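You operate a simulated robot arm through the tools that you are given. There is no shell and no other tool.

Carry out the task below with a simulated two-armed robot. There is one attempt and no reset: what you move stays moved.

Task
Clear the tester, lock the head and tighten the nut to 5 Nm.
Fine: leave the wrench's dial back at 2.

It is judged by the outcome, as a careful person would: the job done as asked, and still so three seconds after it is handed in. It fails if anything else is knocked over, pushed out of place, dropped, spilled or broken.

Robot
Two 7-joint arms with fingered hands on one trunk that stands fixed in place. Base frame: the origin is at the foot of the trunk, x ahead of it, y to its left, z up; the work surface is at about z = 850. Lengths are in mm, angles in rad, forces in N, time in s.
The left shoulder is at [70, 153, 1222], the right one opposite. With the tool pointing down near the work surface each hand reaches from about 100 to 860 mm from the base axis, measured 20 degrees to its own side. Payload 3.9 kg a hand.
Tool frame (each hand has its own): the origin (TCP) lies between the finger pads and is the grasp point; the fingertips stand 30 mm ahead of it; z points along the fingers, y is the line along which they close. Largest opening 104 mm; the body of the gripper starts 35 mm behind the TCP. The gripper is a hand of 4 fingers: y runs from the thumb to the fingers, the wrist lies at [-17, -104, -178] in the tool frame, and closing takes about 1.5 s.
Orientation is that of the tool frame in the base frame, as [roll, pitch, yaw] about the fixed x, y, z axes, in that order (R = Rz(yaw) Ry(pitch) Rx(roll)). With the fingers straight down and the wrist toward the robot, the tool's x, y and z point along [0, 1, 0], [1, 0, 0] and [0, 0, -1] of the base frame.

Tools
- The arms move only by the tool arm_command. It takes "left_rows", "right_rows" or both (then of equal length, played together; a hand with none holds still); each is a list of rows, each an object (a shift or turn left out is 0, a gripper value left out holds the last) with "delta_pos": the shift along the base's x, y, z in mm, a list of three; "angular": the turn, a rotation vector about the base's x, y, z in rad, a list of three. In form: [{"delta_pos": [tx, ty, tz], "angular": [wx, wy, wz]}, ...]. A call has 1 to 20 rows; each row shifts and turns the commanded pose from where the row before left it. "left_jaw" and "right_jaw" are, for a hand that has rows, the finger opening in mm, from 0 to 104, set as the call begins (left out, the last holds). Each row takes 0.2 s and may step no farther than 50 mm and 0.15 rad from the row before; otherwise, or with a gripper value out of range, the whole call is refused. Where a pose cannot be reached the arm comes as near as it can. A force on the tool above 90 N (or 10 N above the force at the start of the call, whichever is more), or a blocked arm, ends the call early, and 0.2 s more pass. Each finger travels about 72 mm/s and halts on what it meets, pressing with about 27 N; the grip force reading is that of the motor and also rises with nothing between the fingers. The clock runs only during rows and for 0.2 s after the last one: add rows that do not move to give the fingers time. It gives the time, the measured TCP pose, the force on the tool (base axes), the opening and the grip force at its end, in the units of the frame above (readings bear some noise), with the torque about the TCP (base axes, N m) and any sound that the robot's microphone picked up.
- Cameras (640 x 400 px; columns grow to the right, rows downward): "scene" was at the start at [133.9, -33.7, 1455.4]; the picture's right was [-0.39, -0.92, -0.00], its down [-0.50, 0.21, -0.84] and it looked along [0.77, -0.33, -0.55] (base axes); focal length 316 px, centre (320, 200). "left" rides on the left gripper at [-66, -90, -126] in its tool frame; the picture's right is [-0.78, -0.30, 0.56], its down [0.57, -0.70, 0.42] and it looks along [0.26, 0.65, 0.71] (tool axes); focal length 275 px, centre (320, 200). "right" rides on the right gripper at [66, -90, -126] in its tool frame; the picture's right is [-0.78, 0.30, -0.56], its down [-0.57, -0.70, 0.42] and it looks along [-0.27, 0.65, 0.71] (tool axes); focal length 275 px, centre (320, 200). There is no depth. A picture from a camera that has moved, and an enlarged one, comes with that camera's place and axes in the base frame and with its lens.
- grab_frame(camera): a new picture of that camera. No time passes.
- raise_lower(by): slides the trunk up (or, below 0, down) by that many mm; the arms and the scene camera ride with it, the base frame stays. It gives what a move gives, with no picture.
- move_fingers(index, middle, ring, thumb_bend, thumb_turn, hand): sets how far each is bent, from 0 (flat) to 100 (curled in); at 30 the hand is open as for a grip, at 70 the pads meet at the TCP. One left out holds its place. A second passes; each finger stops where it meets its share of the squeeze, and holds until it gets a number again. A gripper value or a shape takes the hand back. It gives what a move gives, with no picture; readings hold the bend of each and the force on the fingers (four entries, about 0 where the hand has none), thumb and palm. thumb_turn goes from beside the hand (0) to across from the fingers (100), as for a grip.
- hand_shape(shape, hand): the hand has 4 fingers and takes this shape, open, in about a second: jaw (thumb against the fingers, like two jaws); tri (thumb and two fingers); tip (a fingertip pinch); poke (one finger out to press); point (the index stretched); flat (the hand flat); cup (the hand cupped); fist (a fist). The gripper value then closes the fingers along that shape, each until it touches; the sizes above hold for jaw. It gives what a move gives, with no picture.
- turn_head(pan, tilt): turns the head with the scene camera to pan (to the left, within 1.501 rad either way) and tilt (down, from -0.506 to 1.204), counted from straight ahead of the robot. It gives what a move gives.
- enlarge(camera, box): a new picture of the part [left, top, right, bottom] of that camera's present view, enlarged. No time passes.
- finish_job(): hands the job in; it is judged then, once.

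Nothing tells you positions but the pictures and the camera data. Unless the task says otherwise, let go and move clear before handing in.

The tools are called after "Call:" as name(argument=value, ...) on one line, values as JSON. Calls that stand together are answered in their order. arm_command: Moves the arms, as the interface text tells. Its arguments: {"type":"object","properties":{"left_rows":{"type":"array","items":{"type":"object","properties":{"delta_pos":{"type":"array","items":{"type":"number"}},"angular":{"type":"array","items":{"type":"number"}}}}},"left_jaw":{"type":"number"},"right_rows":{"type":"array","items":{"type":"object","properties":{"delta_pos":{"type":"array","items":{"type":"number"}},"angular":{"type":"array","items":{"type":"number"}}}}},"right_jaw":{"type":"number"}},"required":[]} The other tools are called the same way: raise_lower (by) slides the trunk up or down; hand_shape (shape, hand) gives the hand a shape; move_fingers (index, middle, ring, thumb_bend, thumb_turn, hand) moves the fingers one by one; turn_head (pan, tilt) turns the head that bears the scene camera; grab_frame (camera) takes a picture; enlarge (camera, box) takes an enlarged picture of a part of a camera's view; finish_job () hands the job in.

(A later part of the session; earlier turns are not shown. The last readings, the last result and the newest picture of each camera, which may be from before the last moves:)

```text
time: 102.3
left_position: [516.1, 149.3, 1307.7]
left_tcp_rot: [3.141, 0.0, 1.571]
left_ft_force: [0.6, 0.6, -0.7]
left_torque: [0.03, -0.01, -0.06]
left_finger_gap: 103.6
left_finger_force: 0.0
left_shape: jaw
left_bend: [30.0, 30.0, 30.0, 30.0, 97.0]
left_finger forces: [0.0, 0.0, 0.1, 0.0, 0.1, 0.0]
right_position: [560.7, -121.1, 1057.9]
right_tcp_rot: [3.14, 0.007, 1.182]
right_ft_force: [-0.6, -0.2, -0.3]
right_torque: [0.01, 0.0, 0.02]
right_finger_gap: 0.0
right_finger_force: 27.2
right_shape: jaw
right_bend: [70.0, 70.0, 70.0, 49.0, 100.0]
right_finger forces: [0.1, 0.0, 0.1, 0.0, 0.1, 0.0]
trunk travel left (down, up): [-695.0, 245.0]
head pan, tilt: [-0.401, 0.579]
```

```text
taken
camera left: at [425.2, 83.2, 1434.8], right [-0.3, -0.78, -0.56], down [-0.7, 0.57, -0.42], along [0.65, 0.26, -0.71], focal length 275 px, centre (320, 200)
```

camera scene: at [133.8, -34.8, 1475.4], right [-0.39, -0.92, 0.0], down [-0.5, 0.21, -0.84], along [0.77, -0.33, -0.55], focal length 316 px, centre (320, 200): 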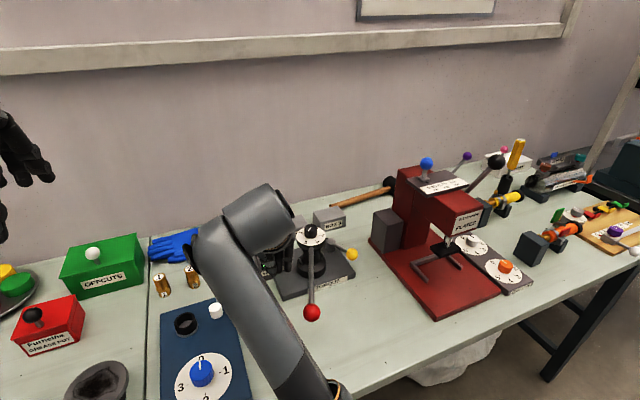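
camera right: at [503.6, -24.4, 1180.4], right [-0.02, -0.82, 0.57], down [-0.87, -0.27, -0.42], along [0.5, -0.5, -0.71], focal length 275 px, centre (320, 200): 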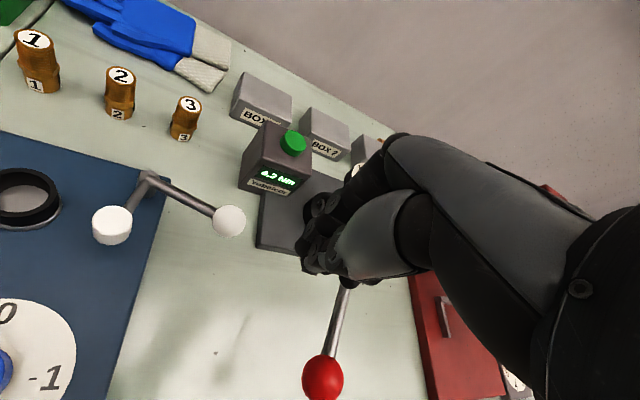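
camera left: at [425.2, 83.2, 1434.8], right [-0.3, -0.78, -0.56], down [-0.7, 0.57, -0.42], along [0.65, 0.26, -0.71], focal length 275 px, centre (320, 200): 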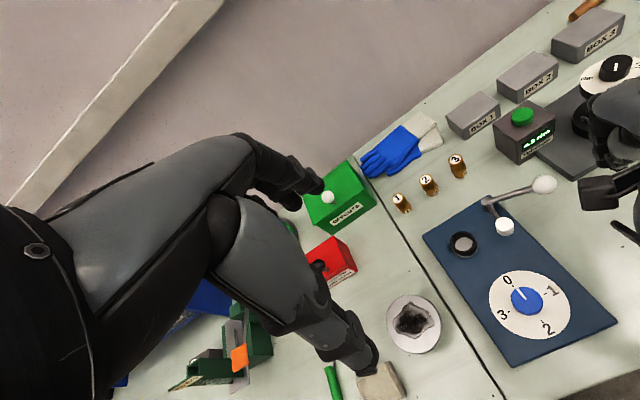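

The handle is at 158° and the hand is on its +y side with clear space around. Lowering.

Call:
arm_command(right_rows=[{"delta_pos": [0, 0, -30]}, {"delta_pos": [0, 0, -30]}, {"delta_pos": [0, 0, -22]}, {}, {}])

Call:
grab_frame(camera="right")

Call:
enlarge(camera="scene", box=[200, 180, 390, 340])

```text
time: 103.7
left_position: [513.9, 152.1, 1308.1]
left_tcp_rot: [3.142, 0.001, 1.571]
left_ft_force: [0.4, -0.3, -0.1]
left_torque: [0.01, -0.02, 0.01]
left_finger_gap: 103.6
left_finger_force: 0.0
left_shape: jaw
left_bend: [30.0, 30.0, 30.0, 30.0, 97.0]
left_finger forces: [0.0, 0.1, 0.0, 0.1, 0.1, 0.0]
right_position: [567.1, -152.6, 974.4]
right_tcp_rot: [3.097, 0.078, 1.157]
right_ft_force: [0.0, -0.2, -0.6]
right_torque: [0.03, 0.02, 0.01]
right_finger_gap: 0.0
right_finger_force: 27.0
right_shape: jaw
right_bend: [70.0, 70.0, 70.0, 49.0, 100.0]
right_finger forces: [0.0, 0.0, 0.0, 0.1, 0.0, 0.0]
trunk travel left (down, up): [-695.0, 245.0]
head pan, tilt: [-0.401, 0.579]
stopped in row 5 (right hand): the arm was blocked; the commanded pose is now the measured one
```

```text
taken
camera right: at [510.8, -45.0, 1089.0], right [-0.04, -0.78, 0.63], down [-0.87, -0.28, -0.41], along [0.5, -0.56, -0.66], focal length 275 px, centre (320, 200)
```

right: 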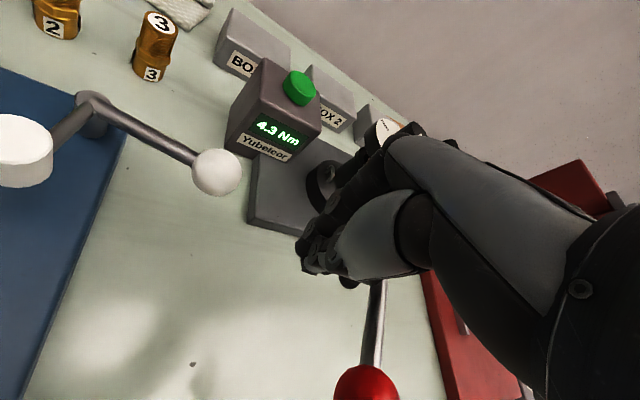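

```text
2.50 times, centred on (295, 260) of scene
camera zoom: at [133.8, -34.7, 1475.4], right [-0.39, -0.92, 0.0], down [-0.5, 0.21, -0.84], along [0.77, -0.33, -0.55], focal length 790 px, centre (382, 50)
```

zoom: 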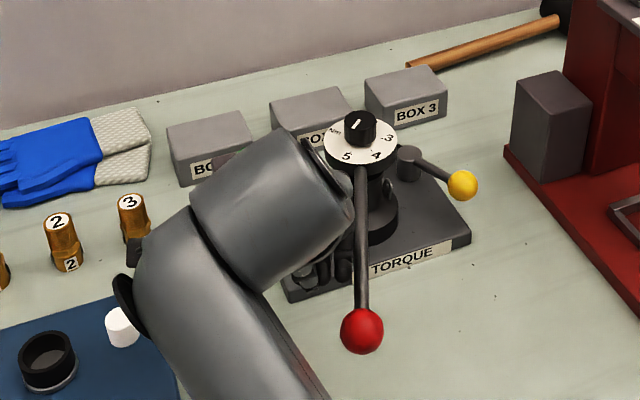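

The arm was blocked before reaching the commanded pose, with no force on the tool. I'll look down at the elbow to see what it is near.

Call:
turn_head(pan=-0.3, tilt=1.0)

Call:
grab_frame(camera="scene")

Call:
grab_frame(camera="left")

```text
time: 104.5
left_position: [516.1, 152.2, 1307.6]
left_tcp_rot: [3.141, -0.001, 1.571]
left_ft_force: [-0.2, 0.2, 1.3]
left_torque: [-0.04, 0.0, -0.02]
left_finger_gap: 103.8
left_finger_force: 0.0
left_shape: jaw
left_bend: [30.0, 30.0, 30.0, 30.0, 97.0]
left_finger forces: [0.0, 0.1, 0.0, 0.0, 0.1, 0.0]
right_position: [568.7, -151.9, 975.3]
right_tcp_rot: [3.097, 0.078, 1.158]
right_ft_force: [0.0, -0.4, -0.6]
right_torque: [0.0, -0.01, -0.03]
right_finger_gap: 0.0
right_finger_force: 27.2
right_shape: jaw
right_bend: [70.0, 70.0, 70.0, 49.0, 100.0]
right_finger forces: [0.0, 0.0, 0.0, 0.1, 0.0, 0.0]
trunk travel left (down, up): [-695.0, 245.0]
head pan, tilt: [-0.3, 1.0]
```

```text
taken
camera scene: at [118.6, -20.7, 1441.6], right [-0.3, -0.96, 0.0], down [-0.8, 0.25, -0.54], along [0.52, -0.16, -0.84], focal length 316 px, centre (320, 200)
```

scene: 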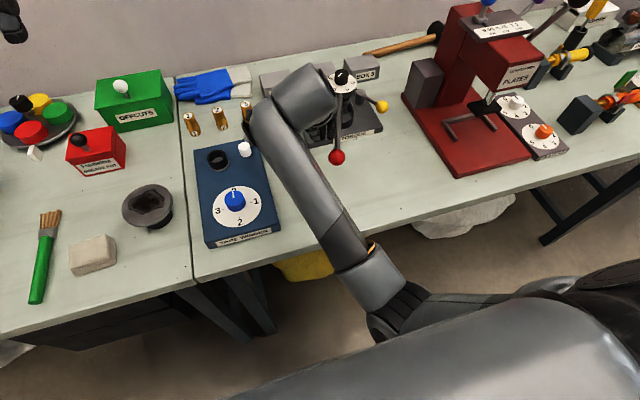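

```text
taken
camera left: at [425.3, 84.9, 1434.7], right [-0.3, -0.78, -0.56], down [-0.7, 0.57, -0.42], along [0.65, 0.27, -0.71], focal length 275 px, centre (320, 200)
```

left: 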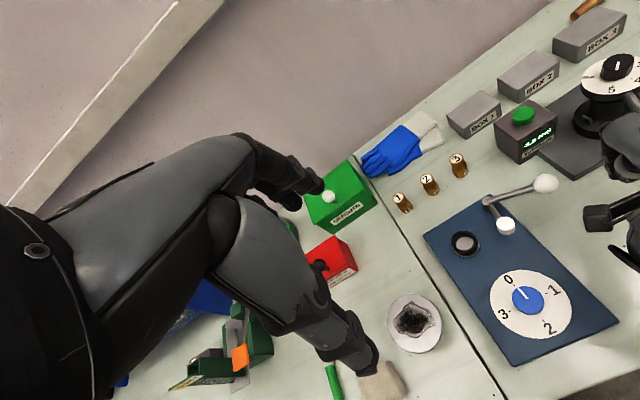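

The elbow looks clear of the table. The hand is close to the rod on its +y side, so I'll try moving it gently toward -y along the arc and see if it tracks.

Call:
arm_command(right_rows=[{"delta_pos": [-1.5, -3.7, 0]}, {"delta_pos": [-1.5, -3.7, 0]}, {}])

Call:
grab_frame(camera="scene")

Call:
grab_frame(camera="right")

```text
time: 105.3
left_position: [516.3, 151.4, 1306.5]
left_tcp_rot: [-3.141, 0.002, 1.57]
left_ft_force: [-0.4, -0.3, 0.2]
left_torque: [0.05, -0.03, -0.01]
left_finger_gap: 103.7
left_finger_force: 0.0
left_shape: jaw
left_bend: [30.0, 30.0, 30.0, 30.0, 97.0]
left_finger forces: [0.0, 0.1, 0.0, 0.0, 0.0, 0.0]
right_position: [565.5, -162.3, 976.4]
right_tcp_rot: [3.088, 0.082, 1.157]
right_ft_force: [0.5, -0.5, 0.4]
right_torque: [-0.04, 0.01, -0.01]
right_finger_gap: 0.1
right_finger_force: 27.7
right_shape: jaw
right_bend: [70.0, 70.0, 70.0, 49.0, 100.0]
right_finger forces: [0.1, 0.0, 0.1, 0.0, 0.1, 0.0]
trunk travel left (down, up): [-695.0, 245.0]
head pan, tilt: [-0.3, 1.0]
```

```text
taken
camera scene: at [118.6, -20.4, 1441.6], right [-0.3, -0.96, 0.0], down [-0.8, 0.25, -0.54], along [0.52, -0.16, -0.84], focal length 316 px, centre (320, 200)
```

scene: 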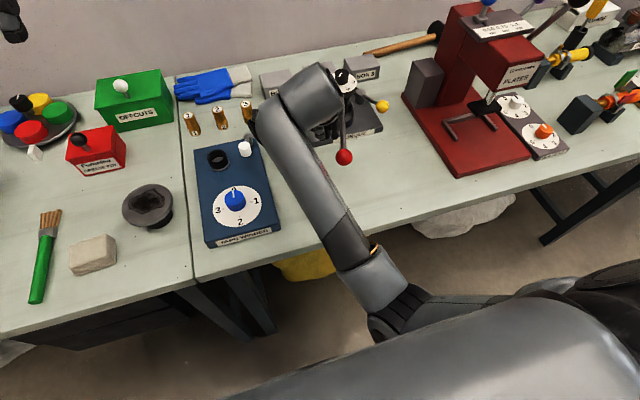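

```text
taken
camera right: at [508.6, -53.9, 1089.3], right [-0.05, -0.77, 0.63], down [-0.87, -0.28, -0.41], along [0.5, -0.57, -0.65], focal length 275 px, centre (320, 200)
```

right: 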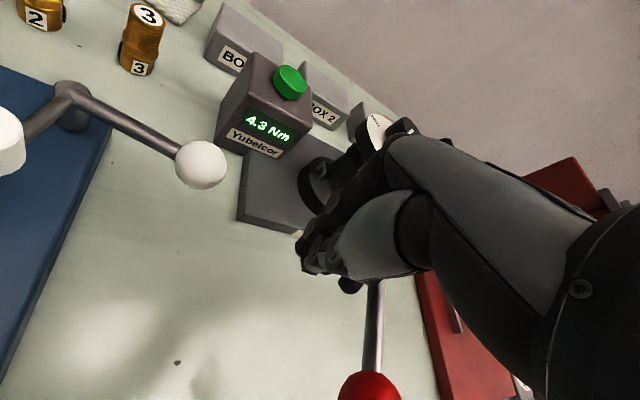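

The handle swings back freely and the reading holds. I'll continue the backswing along the arc.

Call:
arm_command(right_rows=[{"delta_pos": [-4.2, -6.35, 0], "angular": [0, 0, 0.05]}, {"delta_pos": [-3.95, -6.5, 0], "angular": [0, 0, 0.05]}, {"delta_pos": [-3.6, -6.75, 0], "angular": [0, 0, 0.05]}, {"delta_pos": [-3.2, -6.8, 0], "angular": [0, 0, 0.05]}, {}])

Call:
grab_frame(camera="scene")

Call:
grab_frame(camera="right")

```text
time: 106.5
left_position: [516.3, 152.5, 1308.3]
left_tcp_rot: [-3.141, -0.001, 1.57]
left_ft_force: [0.9, 0.4, 0.1]
left_torque: [0.01, 0.07, -0.01]
left_finger_gap: 103.7
left_finger_force: 0.0
left_shape: jaw
left_bend: [30.0, 30.0, 30.0, 30.0, 97.0]
left_finger forces: [0.1, 0.0, 0.1, 0.0, 0.0, 0.0]
right_position: [549.9, -185.1, 975.8]
right_tcp_rot: [3.098, 0.073, 1.361]
right_ft_force: [0.5, 0.5, 0.5]
right_torque: [0.02, 0.04, 0.05]
right_finger_gap: 0.0
right_finger_force: 27.1
right_shape: jaw
right_bend: [70.0, 70.0, 70.0, 49.0, 100.0]
right_finger forces: [0.0, 0.0, 0.1, 0.1, 0.0, 0.0]
trunk travel left (down, up): [-695.0, 245.0]
head pan, tilt: [-0.3, 1.0]
```

```text
taken
camera scene: at [118.7, -20.4, 1441.6], right [-0.3, -0.96, 0.0], down [-0.8, 0.25, -0.54], along [0.52, -0.16, -0.84], focal length 316 px, centre (320, 200)
```

scene: 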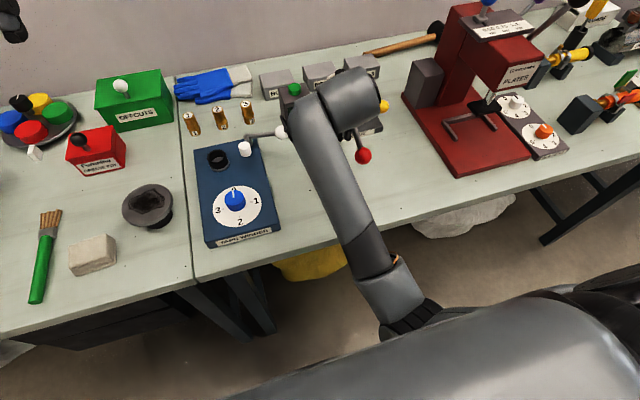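

```text
taken
camera right: at [472.5, -91.3, 1089.8], right [0.11, -0.77, 0.62], down [-0.79, -0.45, -0.41], along [0.6, -0.45, -0.66], focal length 275 px, centre (320, 200)
```

right: 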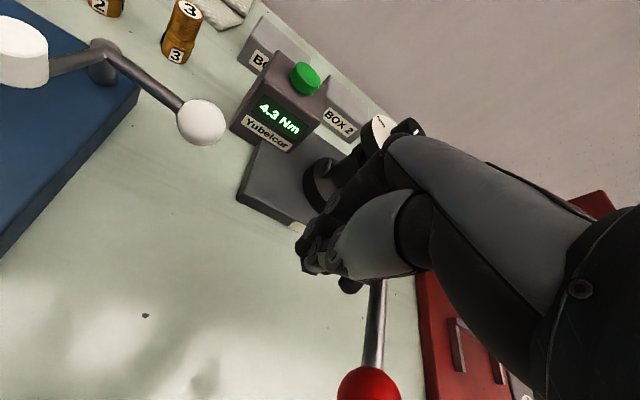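

Call:
arm_command(right_rows=[{"delta_pos": [-2.9, -7.0, 0], "angular": [0, 0, 0.05]}, {"delta_pos": [-2.6, -7.2, 0], "angular": [0, 0, 0.05]}, {"delta_pos": [-2.2, -7.3, 0], "angular": [0, 0, 0.05]}, {"delta_pos": [-1.8, -7.3, 0], "angular": [0, 0, 0.05]}, {"delta_pos": [-1.5, -7.5, 0], "angular": [0, 0, 0.05]}, {"delta_pos": [-1.1, -7.5, 0], "angular": [0, 0, 0.05]}, {}])

Call:
grab_frame(camera="scene")

Call:
grab_frame(camera="right")

```text
time: 108.2
left_position: [515.3, 151.7, 1308.0]
left_tcp_rot: [-3.141, 0.0, 1.571]
left_ft_force: [0.0, 0.4, -0.2]
left_torque: [0.01, 0.01, 0.0]
left_finger_gap: 103.8
left_finger_force: 0.0
left_shape: jaw
left_bend: [30.0, 30.0, 30.0, 30.0, 97.0]
left_finger forces: [0.1, 0.0, 0.0, 0.1, 0.1, 0.0]
right_position: [536.4, -229.0, 976.1]
right_tcp_rot: [3.098, 0.074, 1.66]
right_ft_force: [-0.5, 0.8, 0.3]
right_torque: [-0.04, 0.01, -0.02]
right_finger_gap: 0.1
right_finger_force: 26.7
right_shape: jaw
right_bend: [70.0, 70.0, 70.0, 49.0, 100.0]
right_finger forces: [0.1, 0.0, 0.0, 0.1, 0.0, 0.0]
trunk travel left (down, up): [-695.0, 245.0]
head pan, tilt: [-0.3, 1.0]
```

```text
taken
camera scene: at [118.5, -20.5, 1441.6], right [-0.3, -0.96, 0.0], down [-0.8, 0.25, -0.54], along [0.52, -0.16, -0.84], focal length 316 px, centre (320, 200)
```

scene: 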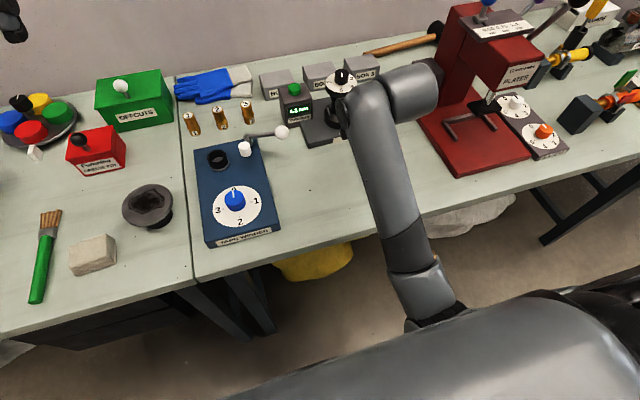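

```text
taken
camera right: at [436.2, -161.9, 1090.6], right [0.34, -0.7, 0.63], down [-0.62, -0.66, -0.41], along [0.7, -0.25, -0.66], focal length 275 px, centre (320, 200)
```

right: 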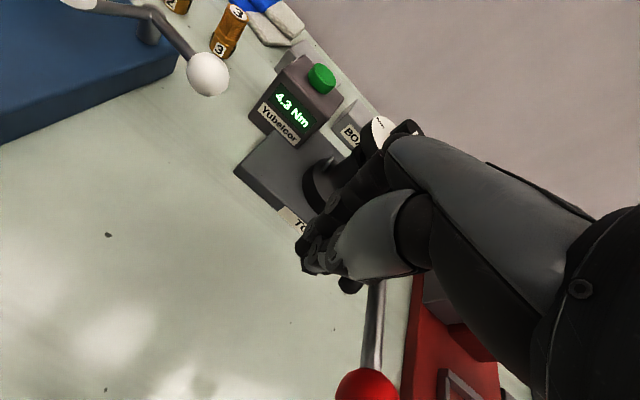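

The handle is back at about 189° with the reading held at 4.3 Nm. Now I'll hop back to the -y side, levelling the hand on the way.

Call:
arm_command(right_rows=[{"delta_pos": [0, 4, 20]}, {"delta_pos": [0, 0, 40], "angular": [0.035, 0.025, 0]}, {"delta_pos": [0, 0, 30], "angular": [0.035, 0.025, 0]}, {"delta_pos": [-2, -35, 0], "angular": [0, 0, 0.035]}, {"delta_pos": [-3, -35, 0], "angular": [0, 0, 0.033]}, {"delta_pos": [-3, -30, 0]}, {}, {}])

Call:
grab_frame(camera="right")

Call:
grab_frame(camera="scene")

```text
time: 110.0
left_position: [514.0, 151.7, 1309.4]
left_tcp_rot: [3.14, -0.001, 1.57]
left_ft_force: [0.1, 0.2, -1.2]
left_torque: [-0.01, 0.01, -0.02]
left_finger_gap: 104.0
left_finger_force: 0.1
left_shape: jaw
left_bend: [30.0, 30.0, 30.0, 30.0, 97.0]
left_finger forces: [0.1, 0.0, 0.1, 0.1, 0.0, 0.0]
right_position: [529.4, -324.2, 1066.2]
right_tcp_rot: [-3.141, -0.001, 1.73]
right_ft_force: [1.0, -0.7, 0.1]
right_torque: [0.03, -0.02, 0.0]
right_finger_gap: 0.0
right_finger_force: 27.1
right_shape: jaw
right_bend: [70.0, 70.0, 70.0, 49.0, 100.0]
right_finger forces: [0.1, 0.0, 0.1, 0.0, 0.0, 0.0]
trunk travel left (down, up): [-695.0, 245.0]
head pan, tilt: [-0.3, 1.0]
```

```text
taken
camera right: at [430.2, -273.4, 1189.9], right [0.42, -0.72, 0.56], down [-0.6, -0.68, -0.43], along [0.68, -0.16, -0.71], focal length 275 px, centre (320, 200)
```

right: 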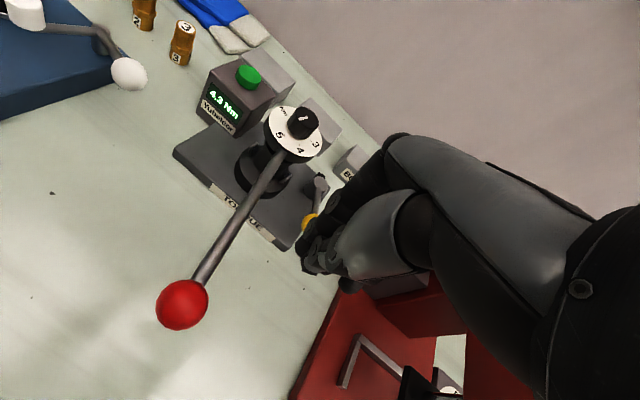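

```text
taken
camera scene: at [118.6, -20.6, 1441.6], right [-0.3, -0.96, 0.0], down [-0.8, 0.25, -0.54], along [0.52, -0.16, -0.84], focal length 316 px, centre (320, 200)
```

scene: 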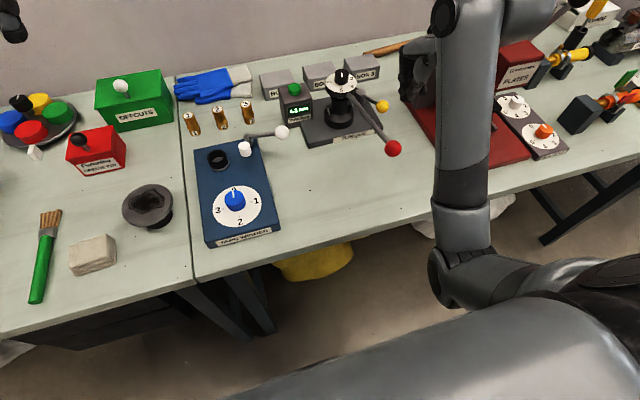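

Call:
enlarge(camera="right", box=[245, 80, 345, 180])

Call:
arm_command(right_rows=[{"delta_pos": [0, 0, -30]}, {"delta_pos": [0, 0, -35]}, {"delta_pos": [0, 0, -27]}, {}, {}])

Call:
grab_frame(camera="right")

```text
4.00 times, centred on (295, 130) of right
camera zoom: at [430.2, -273.4, 1189.9], right [0.42, -0.72, 0.56], down [-0.6, -0.68, -0.43], along [0.68, -0.16, -0.71], focal length 1101 px, centre (420, 480)
```

zoom: 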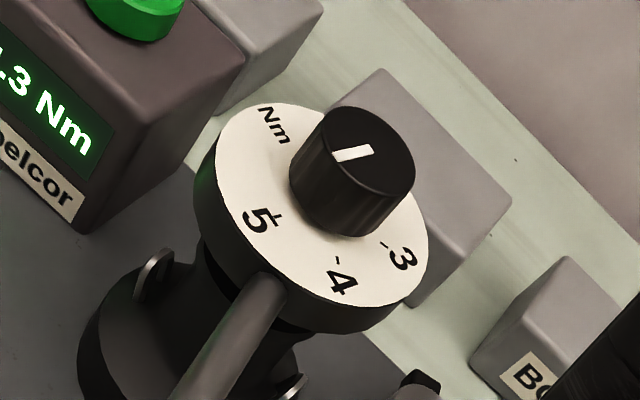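

```text
time: 111.2
left_position: [515.0, 151.2, 1308.8]
left_tcp_rot: [-3.14, 0.0, 1.571]
left_ft_force: [0.7, -0.6, -0.4]
left_torque: [-0.02, 0.02, 0.03]
left_finger_gap: 103.9
left_finger_force: 0.0
left_shape: jaw
left_bend: [30.0, 30.0, 30.0, 30.0, 97.0]
left_finger forces: [0.0, 0.0, 0.0, 0.1, 0.0, 0.0]
right_position: [528.9, -325.0, 973.2]
right_tcp_rot: [-3.141, 0.0, 1.729]
right_ft_force: [0.3, 0.2, -0.5]
right_torque: [-0.04, 0.0, -0.01]
right_finger_gap: 0.0
right_finger_force: 27.1
right_shape: jaw
right_bend: [70.0, 70.0, 70.0, 49.0, 100.0]
right_finger forces: [0.1, 0.0, 0.0, 0.0, 0.0, 0.1]
trunk travel left (down, up): [-695.0, 245.0]
head pan, tilt: [-0.3, 1.0]
```

```text
taken
camera right: at [429.6, -273.8, 1097.0], right [0.41, -0.72, 0.56], down [-0.6, -0.68, -0.43], along [0.68, -0.16, -0.71], focal length 275 px, centre (320, 200)
```

right: 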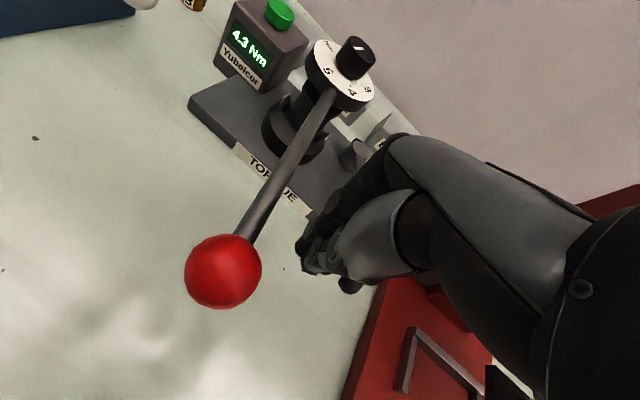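

The pointer has stayed on 5 (the dial turns with the wrench). Now the second stroke: approaching the handle again.

Call:
arm_command(right_rows=[{"delta_pos": [-0.8, 4.9, 0]}, {"delta_pos": [-0.8, 4.9, 0]}, {"delta_pos": [-0.8, 4.9, 0]}, {"delta_pos": [-0.6, 3.5, 0]}, {}])

Call:
arm_command(right_rows=[{"delta_pos": [-0.6, 3, 0]}, {"delta_pos": [-0.6, 3, 0]}, {"delta_pos": [-0.6, 3, 0]}, {}])

Call:
enlarge(camera="right", box=[180, 0, 420, 280])

```text
time: 112.3
left_position: [514.8, 150.2, 1307.7]
left_tcp_rot: [3.141, 0.001, 1.571]
left_ft_force: [-0.1, 0.8, 0.8]
left_torque: [-0.04, -0.01, -0.02]
left_finger_gap: 103.7
left_finger_force: 0.0
left_shape: jaw
left_bend: [30.0, 30.0, 30.0, 30.0, 97.0]
left_finger forces: [0.0, 0.0, 0.1, 0.1, 0.1, 0.0]
right_position: [525.2, -305.7, 974.2]
right_tcp_rot: [3.14, -0.002, 1.729]
right_ft_force: [-0.6, -0.1, 0.3]
right_torque: [-0.01, 0.01, -0.04]
right_finger_gap: 0.0
right_finger_force: 27.5
right_shape: jaw
right_bend: [70.0, 70.0, 70.0, 49.0, 100.0]
right_finger forces: [0.0, 0.1, 0.0, 0.0, 0.1, 0.0]
trunk travel left (down, up): [-695.0, 245.0]
head pan, tilt: [-0.3, 1.0]
```

```text
time: 113.3
left_position: [516.2, 151.3, 1307.8]
left_tcp_rot: [3.141, 0.001, 1.57]
left_ft_force: [0.7, 0.1, -0.1]
left_torque: [-0.02, -0.02, 0.03]
left_finger_gap: 103.7
left_finger_force: 0.0
left_shape: jaw
left_bend: [30.0, 30.0, 30.0, 30.0, 97.0]
left_finger forces: [0.1, 0.0, 0.0, 0.1, 0.1, 0.1]
right_position: [525.7, -297.5, 974.0]
right_tcp_rot: [3.14, -0.002, 1.731]
right_ft_force: [-0.3, 0.6, -0.3]
right_torque: [-0.01, 0.02, 0.0]
right_finger_gap: 0.1
right_finger_force: 26.9
right_shape: jaw
right_bend: [70.0, 70.0, 70.0, 49.0, 100.0]
right_finger forces: [0.8, 0.1, 0.1, 0.0, 0.0, 0.0]
trunk travel left (down, up): [-695.0, 245.0]
head pan, tilt: [-0.3, 1.0]
```

```text
1.43 times, centred on (300, 140) of right
camera zoom: at [426.6, -245.7, 1097.5], right [0.41, -0.72, 0.56], down [-0.6, -0.68, -0.43], along [0.68, -0.16, -0.71], focal length 393 px, centre (349, 286)
```

zoom: 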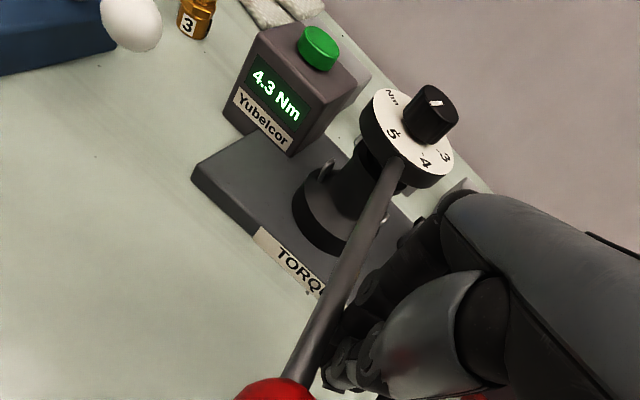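

Call:
arm_command(right_rows=[{"delta_pos": [-0.7, 2.45, 0], "angular": [0, 0, -0.015]}, {"delta_pos": [-0.65, 2.45, 0], "angular": [0, 0, -0.015]}, {}])

Call:
arm_command(right_rows=[{"delta_pos": [-0.65, 2.45, 0], "angular": [0, 0, -0.015]}, {"delta_pos": [-0.6, 2.5, 0], "angular": [0, 0, -0.015]}, {}])

Call:
enlarge(camera="right", box=[180, 0, 420, 280])

```text
time: 114.2
left_position: [515.8, 151.6, 1308.4]
left_tcp_rot: [-3.141, 0.0, 1.571]
left_ft_force: [-0.2, 0.9, 0.5]
left_torque: [0.01, -0.04, -0.01]
left_finger_gap: 103.7
left_finger_force: 0.1
left_shape: jaw
left_bend: [30.0, 30.0, 30.0, 30.0, 97.0]
left_finger forces: [0.0, 0.0, 0.1, 0.0, 0.1, 0.1]
right_position: [524.9, -292.3, 973.7]
right_tcp_rot: [3.138, -0.001, 1.699]
right_ft_force: [0.7, -0.6, 0.4]
right_torque: [-0.02, 0.0, 0.03]
right_finger_gap: 0.0
right_finger_force: 27.3
right_shape: jaw
right_bend: [70.0, 70.0, 70.0, 49.0, 100.0]
right_finger forces: [0.6, 0.0, 0.0, 0.1, 0.0, 0.0]
trunk travel left (down, up): [-695.0, 245.0]
head pan, tilt: [-0.3, 1.0]
```

```text
time: 115.0
left_position: [516.2, 151.0, 1308.0]
left_tcp_rot: [-3.141, 0.0, 1.571]
left_ft_force: [0.1, 0.8, -0.5]
left_torque: [0.02, -0.02, -0.01]
left_finger_gap: 103.9
left_finger_force: 0.1
left_shape: jaw
left_bend: [30.0, 30.0, 30.0, 30.0, 97.0]
left_finger forces: [0.1, 0.0, 0.0, 0.0, 0.0, 0.0]
right_position: [522.4, -287.1, 974.0]
right_tcp_rot: [3.14, -0.001, 1.67]
right_ft_force: [-0.2, 0.6, 0.4]
right_torque: [0.03, 0.0, -0.01]
right_finger_gap: 0.0
right_finger_force: 26.7
right_shape: jaw
right_bend: [70.0, 70.0, 70.0, 49.0, 100.0]
right_finger forces: [0.6, 0.1, 0.0, 0.0, 0.0, 0.0]
trunk travel left (down, up): [-695.0, 245.0]
head pan, tilt: [-0.3, 1.0]
```

```text
1.43 times, centred on (300, 140) of right
camera zoom: at [427.0, -230.1, 1097.5], right [0.37, -0.74, 0.56], down [-0.64, -0.64, -0.43], along [0.67, -0.2, -0.71], focal length 393 px, centre (349, 286)
```

zoom: 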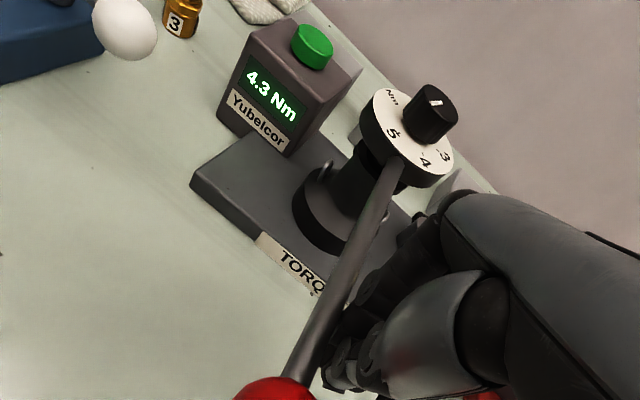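

The handle moves with almost no force so far (0.6 N), so the ratchet hasn't picked up yet. I'll continue forward slowly and watch.

Call:
arm_command(right_rows=[{"delta_pos": [-0.55, 2.5, 0], "angular": [0, 0, -0.015]}, {"delta_pos": [-0.5, 2.5, 0], "angular": [0, 0, -0.015]}, {"delta_pos": [-0.45, 2.5, 0], "angular": [0, 0, -0.015]}, {}])

Call:
arm_command(right_rows=[{"delta_pos": [-0.45, 2.5, 0], "angular": [0, 0, -0.015]}, {"delta_pos": [-0.4, 2.5, 0], "angular": [0, 0, -0.015]}, {"delta_pos": [-0.4, 2.5, 0], "angular": [0, 0, -0.015]}, {}])

Call:
enlarge(camera="right", box=[180, 0, 420, 280])

```text
time: 116.0
left_position: [515.2, 152.2, 1308.4]
left_tcp_rot: [-3.141, -0.001, 1.572]
left_ft_force: [0.2, -0.6, 0.1]
left_torque: [0.01, -0.03, 0.01]
left_finger_gap: 103.8
left_finger_force: 0.1
left_shape: jaw
left_bend: [30.0, 30.0, 30.0, 30.0, 97.0]
left_finger forces: [0.0, 0.1, 0.1, 0.0, 0.1, 0.0]
right_position: [520.5, -279.6, 975.2]
right_tcp_rot: [3.141, -0.002, 1.626]
right_ft_force: [0.4, -0.7, 0.7]
right_torque: [-0.02, 0.01, -0.02]
right_finger_gap: 0.0
right_finger_force: 26.9
right_shape: jaw
right_bend: [70.0, 70.0, 70.0, 49.0, 100.0]
right_finger forces: [1.0, 0.0, 0.0, 0.0, 0.1, 0.0]
trunk travel left (down, up): [-695.0, 245.0]
head pan, tilt: [-0.3, 1.0]
```

```text
time: 117.0
left_position: [515.5, 149.4, 1308.6]
left_tcp_rot: [-3.142, -0.002, 1.57]
left_ft_force: [0.1, -0.3, 0.0]
left_torque: [0.04, -0.01, -0.04]
left_finger_gap: 103.7
left_finger_force: 0.1
left_shape: jaw
left_bend: [30.0, 30.0, 30.0, 30.0, 97.0]
left_finger forces: [0.0, 0.0, 0.1, 0.0, 0.0, 0.0]
right_position: [519.6, -273.3, 974.2]
right_tcp_rot: [3.14, -0.002, 1.577]
right_ft_force: [0.3, -7.6, 1.0]
right_torque: [-0.01, 0.0, -0.09]
right_finger_gap: 0.2
right_finger_force: 27.0
right_shape: jaw
right_bend: [70.0, 70.0, 70.0, 49.0, 100.0]
right_finger forces: [8.3, 0.0, 0.0, 0.0, 0.0, 0.0]
trunk travel left (down, up): [-695.0, 245.0]
head pan, tilt: [-0.3, 1.0]
```

```text
1.43 times, centred on (300, 140) of right
camera zoom: at [429.3, -207.8, 1097.3], right [0.3, -0.77, 0.56], down [-0.7, -0.58, -0.43], along [0.65, -0.26, -0.71], focal length 393 px, centre (349, 286)
```

zoom: 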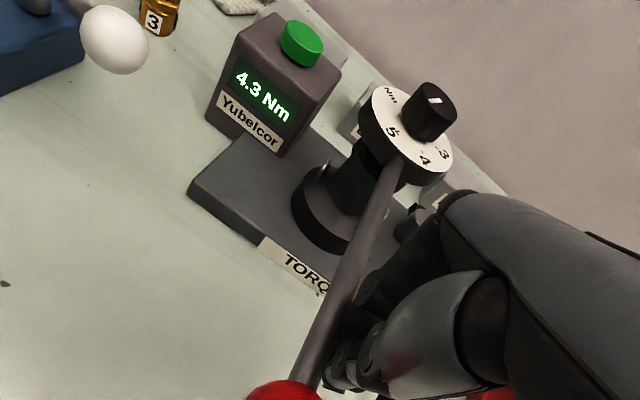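

Resistance is picking up now (8 N): the ratchet is engaging. Small steps from here.

Call:
arm_command(right_rows=[{"delta_pos": [-0.2, 2.0, 0], "angular": [0, 0, -0.012]}, {"delta_pos": [-0.2, 2.0, 0], "angular": [0, 0, -0.012]}, {}])

Call:
enlarge(camera="right", box=[180, 0, 420, 280])

```text
time: 117.8
left_position: [516.8, 148.1, 1308.5]
left_tcp_rot: [-3.141, -0.001, 1.57]
left_ft_force: [-0.2, 0.3, -0.7]
left_torque: [-0.01, -0.01, -0.02]
left_finger_gap: 103.6
left_finger_force: 0.0
left_shape: jaw
left_bend: [30.0, 30.0, 30.0, 30.0, 97.0]
left_finger forces: [0.0, 0.0, 0.1, 0.1, 0.1, 0.0]
right_position: [518.1, -269.8, 973.6]
right_tcp_rot: [3.141, -0.003, 1.555]
right_ft_force: [2.2, -12.6, 2.0]
right_torque: [0.01, -0.01, -0.16]
right_finger_gap: 0.1
right_finger_force: 27.2
right_shape: jaw
right_bend: [70.0, 70.0, 70.0, 49.0, 100.0]
right_finger forces: [12.6, 0.0, 0.0, 0.1, 0.0, 0.0]
trunk travel left (down, up): [-695.0, 245.0]
head pan, tilt: [-0.3, 1.0]
```

```text
1.43 times, centred on (300, 140) of right
camera zoom: at [429.9, -202.3, 1097.0], right [0.28, -0.78, 0.56], down [-0.71, -0.56, -0.43], along [0.65, -0.27, -0.71], focal length 393 px, centre (349, 286)
```

zoom: 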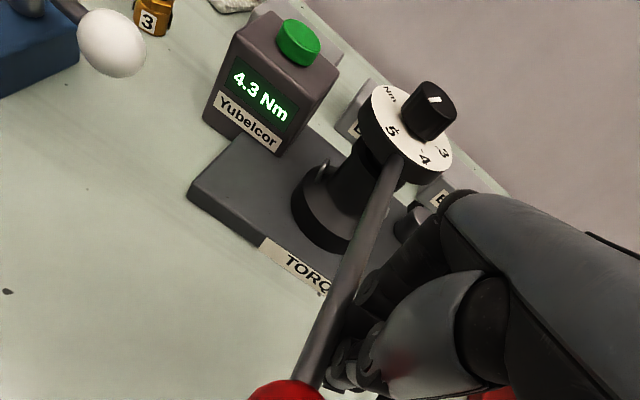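

Call:
arm_command(right_rows=[{"delta_pos": [-0.15, 2.0, 0], "angular": [0, 0, -0.012]}, {"delta_pos": [-0.15, 2.0, 0], "angular": [0, 0, -0.012]}, {"delta_pos": [-0.1, 2.0, 0], "angular": [0, 0, -0.012]}, {}])

Call:
enlarge(camera="right", box=[180, 0, 420, 280])

```text
time: 118.8
left_position: [515.0, 145.9, 1308.0]
left_tcp_rot: [-3.141, -0.003, 1.57]
left_ft_force: [-0.2, -0.1, -0.3]
left_torque: [-0.02, -0.01, 0.01]
left_finger_gap: 103.8
left_finger_force: 0.1
left_shape: jaw
left_bend: [30.0, 30.0, 30.0, 30.0, 97.0]
left_finger forces: [0.1, 0.0, 0.1, 0.0, 0.0, 0.1]
right_position: [518.3, -266.1, 972.9]
right_tcp_rot: [3.141, -0.003, 1.518]
right_ft_force: [0.9, -17.7, 2.3]
right_torque: [-0.01, -0.03, -0.17]
right_finger_gap: 0.0
right_finger_force: 26.9
right_shape: jaw
right_bend: [70.0, 70.0, 70.0, 49.0, 100.0]
right_finger forces: [18.5, 0.1, 0.0, 0.0, 0.1, 0.0]
trunk travel left (down, up): [-695.0, 245.0]
head pan, tilt: [-0.3, 1.0]
```

```text
1.43 times, centred on (300, 140) of right
camera zoom: at [432.1, -194.6, 1097.1], right [0.25, -0.79, 0.56], down [-0.73, -0.53, -0.43], along [0.63, -0.3, -0.71], focal length 393 px, centre (349, 286)
```

zoom: 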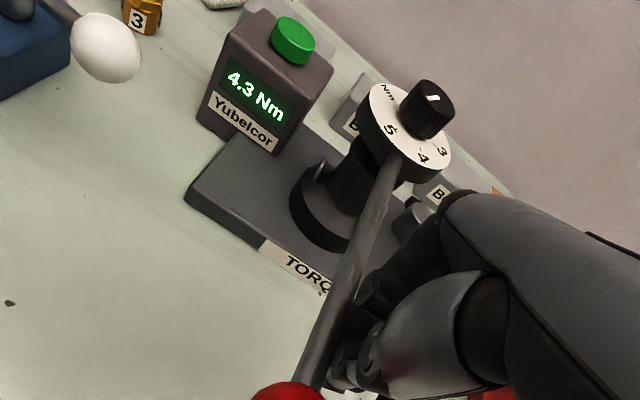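

Call:
arm_command(right_rows=[{"delta_pos": [-0.1, 2.0, 0], "angular": [0, 0, -0.012]}, {"delta_pos": [-0.1, 2.0, 0], "angular": [0, 0, -0.012]}, {"delta_pos": [-0.05, 2.0, 0], "angular": [0, 0, -0.012]}, {}])

Call:
enlarge(camera="right", box=[180, 0, 420, 280])

```text
time: 119.8
left_position: [514.9, 146.2, 1308.3]
left_tcp_rot: [3.142, -0.003, 1.569]
left_ft_force: [0.5, 0.4, -0.3]
left_torque: [0.0, -0.04, 0.0]
left_finger_gap: 103.5
left_finger_force: 0.1
left_shape: jaw
left_bend: [30.0, 30.0, 30.0, 30.0, 97.0]
left_finger forces: [0.0, 0.1, 0.1, 0.0, 0.0, 0.0]
right_position: [518.4, -261.0, 973.0]
right_tcp_rot: [3.14, -0.004, 1.479]
right_ft_force: [0.2, -23.5, 4.1]
right_torque: [0.0, -0.02, -0.25]
right_finger_gap: 0.1
right_finger_force: 26.7
right_shape: jaw
right_bend: [70.0, 70.0, 70.0, 49.0, 100.0]
right_finger forces: [23.8, 0.0, 0.1, 0.0, 0.0, 0.0]
trunk travel left (down, up): [-695.0, 245.0]
head pan, tilt: [-0.3, 1.0]
```

```text
1.43 times, centred on (300, 140) of right
camera zoom: at [434.4, -187.3, 1097.0], right [0.22, -0.8, 0.56], down [-0.75, -0.51, -0.43], along [0.62, -0.32, -0.71], focal length 393 px, centre (349, 286)
```

zoom: 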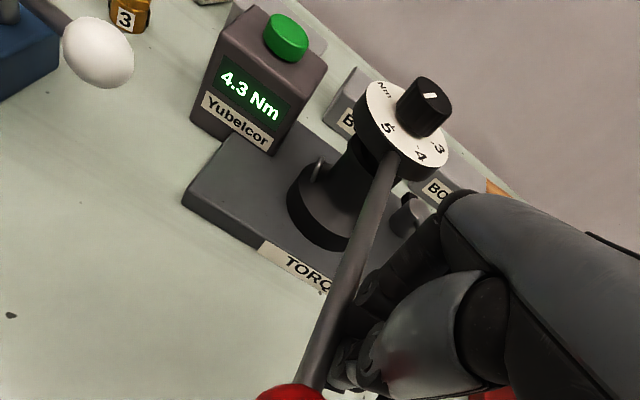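

About 3.9 Nm applied. Fine steps now.

Call:
arm_command(right_rows=[{"delta_pos": [0, 1.8, 0], "angular": [0, 0, -0.01]}, {"delta_pos": [0, 1.8, 0], "angular": [0, 0, -0.01]}, {}])

Call:
enlarge(camera="right", box=[180, 0, 420, 280])

```text
time: 120.5
left_position: [513.6, 146.2, 1309.4]
left_tcp_rot: [-3.141, -0.004, 1.571]
left_ft_force: [0.5, -0.4, 0.4]
left_torque: [-0.01, -0.06, 0.0]
left_finger_gap: 103.5
left_finger_force: 0.1
left_shape: jaw
left_bend: [30.0, 30.0, 30.0, 30.0, 97.0]
left_finger forces: [0.1, 0.0, 0.1, 0.0, 0.0, 0.0]
right_position: [518.2, -258.7, 971.8]
right_tcp_rot: [3.139, -0.003, 1.458]
right_ft_force: [-2.0, -27.0, 2.7]
right_torque: [0.01, -0.04, -0.33]
right_finger_gap: 0.0
right_finger_force: 26.9
right_shape: jaw
right_bend: [70.0, 70.0, 70.0, 49.0, 100.0]
right_finger forces: [27.5, 0.1, 0.1, 0.0, 0.0, 0.0]
trunk travel left (down, up): [-695.0, 245.0]
head pan, tilt: [-0.3, 1.0]
```

```text
1.43 times, centred on (300, 140) of right
camera zoom: at [436.0, -182.7, 1097.0], right [0.21, -0.81, 0.56], down [-0.76, -0.49, -0.43], along [0.62, -0.33, -0.71], focal length 393 px, centre (349, 286)
```

zoom: 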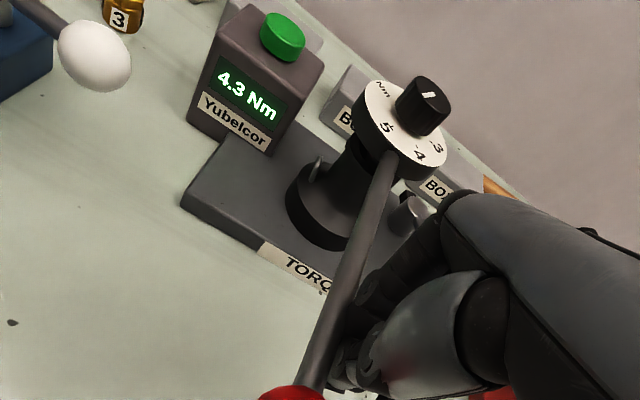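

Call:
arm_command(right_rows=[{"delta_pos": [0.1, 2.0, 0], "angular": [0, 0, -0.012]}, {"delta_pos": [0.1, 2.0, 0], "angular": [0, 0, -0.012]}, {}])

Call:
enlarge(camera="right", box=[180, 0, 420, 280])

```text
time: 121.3
left_position: [514.4, 145.6, 1309.6]
left_tcp_rot: [-3.141, -0.004, 1.571]
left_ft_force: [-0.5, 0.2, 0.1]
left_torque: [-0.02, 0.0, 0.02]
left_finger_gap: 103.5
left_finger_force: 0.0
left_shape: jaw
left_bend: [30.0, 30.0, 30.0, 30.0, 97.0]
left_finger forces: [0.0, 0.1, 0.0, 0.0, 0.0, 0.1]
right_position: [518.3, -256.5, 973.2]
right_tcp_rot: [3.14, -0.003, 1.434]
right_ft_force: [-5.3, -27.6, 0.1]
right_torque: [-0.03, 0.0, -0.22]
right_finger_gap: 0.0
right_finger_force: 27.3
right_shape: jaw
right_bend: [70.0, 70.0, 70.0, 49.0, 100.0]
right_finger forces: [28.1, 0.0, 0.1, 0.0, 0.1, 0.1]
trunk travel left (down, up): [-695.0, 245.0]
head pan, tilt: [-0.3, 1.0]
```

```text
1.43 times, centred on (300, 140) of right
camera zoom: at [438.0, -178.1, 1097.2], right [0.19, -0.81, 0.56], down [-0.77, -0.47, -0.43], along [0.61, -0.35, -0.71], focal length 393 px, centre (349, 286)
```

zoom: 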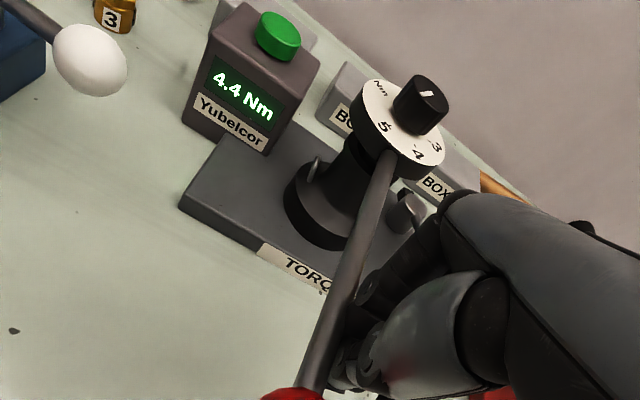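

4.4 Nm: the ratchet is driving the nut again. About 0.12 rad to go.

Call:
arm_command(right_rows=[{"delta_pos": [0, 2.6, 0], "angular": [0, 0, -0.015]}, {"delta_pos": [0.05, 2.6, 0], "angular": [0, 0, -0.015]}, {}])

Call:
enlarge(camera="right", box=[180, 0, 420, 280])

```text
time: 122.2
left_position: [513.5, 144.6, 1309.0]
left_tcp_rot: [3.141, -0.005, 1.569]
left_ft_force: [0.6, -0.1, -0.9]
left_torque: [0.01, -0.02, -0.02]
left_finger_gap: 103.5
left_finger_force: 0.0
left_shape: jaw
left_bend: [30.0, 30.0, 30.0, 30.0, 97.0]
left_finger forces: [0.1, 0.0, 0.0, 0.1, 0.0, 0.0]
right_position: [517.2, -250.7, 973.4]
right_tcp_rot: [3.139, -0.004, 1.403]
right_ft_force: [-6.4, -27.7, 0.6]
right_torque: [-0.08, -0.01, -0.22]
right_finger_gap: 0.0
right_finger_force: 27.2
right_shape: jaw
right_bend: [70.0, 70.0, 70.0, 49.0, 100.0]
right_finger forces: [28.9, 0.1, 0.1, 0.1, 0.1, 0.0]
trunk travel left (down, up): [-695.0, 245.0]
head pan, tilt: [-0.3, 1.0]
```

```text
1.43 times, centred on (300, 140) of right
camera zoom: at [440.2, -170.4, 1097.2], right [0.16, -0.82, 0.55], down [-0.79, -0.45, -0.43], along [0.6, -0.37, -0.71], focal length 393 px, centre (349, 286)
```

zoom: 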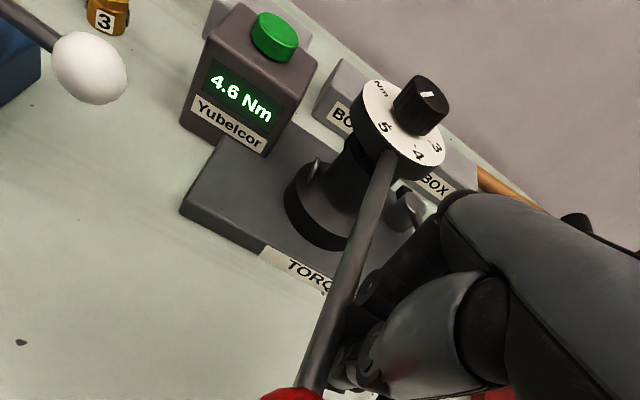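

4.6 Nm.

Call:
arm_command(right_rows=[{"delta_pos": [0.1, 2.2, 0], "angular": [0, 0, -0.013]}, {"delta_pos": [0.1, 2.2, 0], "angular": [0, 0, -0.013]}, {}])

Call:
enlarge(camera="right", box=[180, 0, 420, 280])

```text
time: 123.0
left_position: [513.9, 145.7, 1309.1]
left_tcp_rot: [3.14, -0.004, 1.57]
left_ft_force: [-0.3, -0.1, 0.4]
left_torque: [0.01, -0.01, 0.02]
left_finger_gap: 103.7
left_finger_force: 0.1
left_shape: jaw
left_bend: [30.0, 30.0, 30.0, 30.0, 97.0]
left_finger forces: [0.1, 0.1, 0.1, 0.0, 0.1, 0.1]
right_position: [517.9, -245.7, 973.6]
right_tcp_rot: [3.138, -0.004, 1.378]
right_ft_force: [-7.4, -28.4, 0.8]
right_torque: [-0.05, -0.03, -0.26]
right_finger_gap: 0.0
right_finger_force: 26.9
right_shape: jaw
right_bend: [70.0, 70.0, 70.0, 49.0, 100.0]
right_finger forces: [29.8, 0.1, 0.1, 0.1, 0.0, 0.0]
trunk travel left (down, up): [-695.0, 245.0]
head pan, tilt: [-0.3, 1.0]
```

```text
1.43 times, centred on (300, 140) of right
camera zoom: at [442.3, -164.1, 1097.1], right [0.14, -0.82, 0.56], down [-0.8, -0.43, -0.43], along [0.59, -0.38, -0.71], focal length 393 px, centre (349, 286)
```

zoom: 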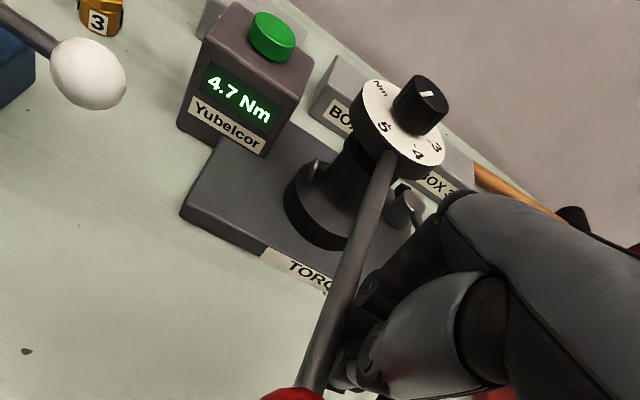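

4.7 Nm.

Call:
arm_command(right_rows=[{"delta_pos": [0.1, 2.1, 0], "angular": [0, 0, -0.012]}, {"delta_pos": [0.1, 2.1, 0], "angular": [0, 0, -0.012]}, {}])

Call:
enlarge(camera="right", box=[180, 0, 420, 280])

```text
time: 123.8
left_position: [513.1, 143.4, 1308.9]
left_tcp_rot: [3.139, -0.005, 1.572]
left_ft_force: [0.0, 0.4, 0.8]
left_torque: [0.03, -0.02, 0.0]
left_finger_gap: 103.9
left_finger_force: 0.0
left_shape: jaw
left_bend: [30.0, 30.0, 30.0, 30.0, 97.0]
left_finger forces: [0.0, 0.0, 0.0, 0.0, 0.0, 0.0]
right_position: [518.8, -242.1, 973.4]
right_tcp_rot: [3.137, -0.004, 1.353]
right_ft_force: [-8.2, -29.3, 0.8]
right_torque: [-0.1, 0.02, -0.26]
right_finger_gap: 0.0
right_finger_force: 26.9
right_shape: jaw
right_bend: [70.0, 70.0, 70.0, 49.0, 100.0]
right_finger forces: [30.7, 0.0, 0.0, 0.0, 0.1, 0.1]
trunk travel left (down, up): [-695.0, 245.0]
head pan, tilt: [-0.3, 1.0]
```

```text
1.43 times, centred on (300, 140) of right
camera zoom: at [444.5, -157.9, 1097.1], right [0.12, -0.82, 0.56], down [-0.81, -0.41, -0.43], along [0.58, -0.4, -0.71], focal length 393 px, centre (349, 286)
```

zoom: 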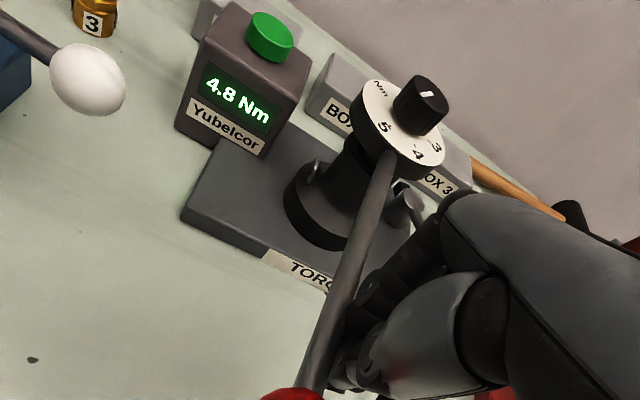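

4.8 Nm. Single small steps now, listening for the click.

Call:
arm_command(right_rows=[{"delta_pos": [0.15, 2.0, 0], "angular": [0, 0, -0.012]}, {}])

Call:
enlarge(camera="right", box=[240, 0, 360, 120])

```text
time: 124.3
left_position: [512.3, 145.8, 1309.0]
left_tcp_rot: [3.139, -0.004, 1.571]
left_ft_force: [0.4, 0.5, -0.2]
left_torque: [-0.03, 0.05, 0.01]
left_finger_gap: 103.7
left_finger_force: 0.0
left_shape: jaw
left_bend: [30.0, 30.0, 30.0, 30.0, 97.0]
left_finger forces: [0.0, 0.1, 0.0, 0.1, 0.0, 0.1]
right_position: [518.4, -240.2, 972.9]
right_tcp_rot: [3.14, -0.004, 1.341]
right_ft_force: [-6.4, -29.4, 1.6]
right_torque: [-0.05, -0.02, -0.29]
right_finger_gap: 0.0
right_finger_force: 27.4
right_shape: jaw
right_bend: [70.0, 70.0, 70.0, 49.0, 100.0]
right_finger forces: [30.9, 0.0, 0.0, 0.0, 0.0, 0.0]
trunk travel left (down, up): [-695.0, 245.0]
head pan, tilt: [-0.3, 1.0]
```

```text
3.33 times, centred on (300, 60) of right
camera zoom: at [445.6, -154.8, 1097.1], right [0.11, -0.82, 0.55], down [-0.81, -0.4, -0.43], along [0.57, -0.4, -0.71], focal length 918 px, centre (387, 667)
```

zoom: 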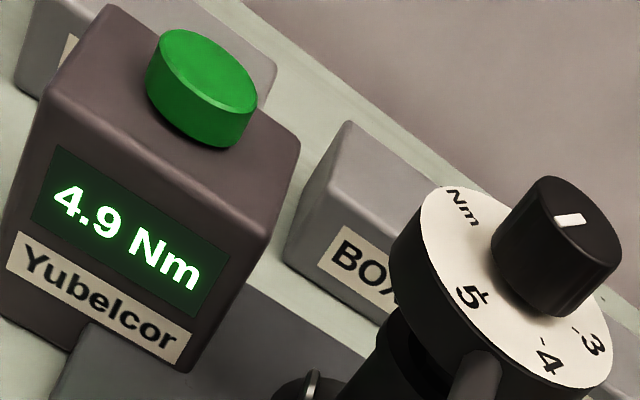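

4.9 Nm. One more tiny step.

Call:
arm_command(right_rows=[{"delta_pos": [0.1, 1.4, 0], "angular": [0, 0, -0.008]}, {}])

Call:
enlarge(camera="right", box=[240, 0, 360, 120])

```text
time: 125.0
left_position: [514.2, 145.3, 1309.8]
left_tcp_rot: [3.14, -0.004, 1.572]
left_ft_force: [0.1, -0.2, -0.1]
left_torque: [0.0, -0.01, 0.0]
left_finger_gap: 103.4
left_finger_force: 0.1
left_shape: jaw
left_bend: [30.0, 30.0, 30.0, 30.0, 97.0]
left_finger forces: [0.1, 0.0, 0.0, 0.1, 0.0, 0.0]
right_position: [518.7, -239.3, 974.2]
right_tcp_rot: [3.14, -0.002, 1.332]
right_ft_force: [-8.7, -30.3, 0.1]
right_torque: [-0.07, 0.01, -0.29]
right_finger_gap: 0.2
right_finger_force: 27.6
right_shape: jaw
right_bend: [70.0, 70.0, 70.0, 49.0, 100.0]
right_finger forces: [31.2, 0.0, 0.1, 0.1, 0.0, 0.0]
trunk travel left (down, up): [-695.0, 245.0]
head pan, tilt: [-0.3, 1.0]
```

```text
3.33 times, centred on (300, 60) of right
camera zoom: at [446.3, -153.0, 1097.2], right [0.1, -0.83, 0.56], down [-0.82, -0.39, -0.43], along [0.57, -0.41, -0.71], focal length 918 px, centre (387, 667)
```

zoom: 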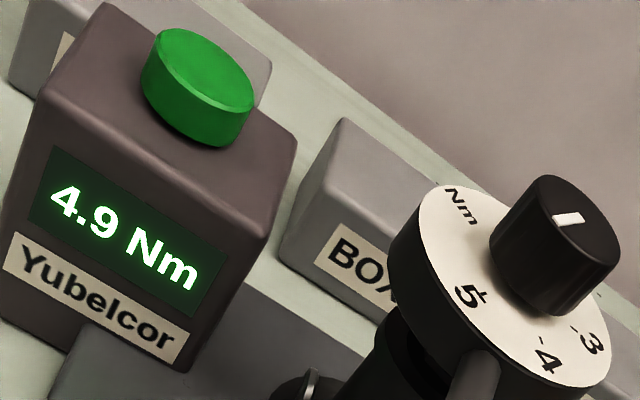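

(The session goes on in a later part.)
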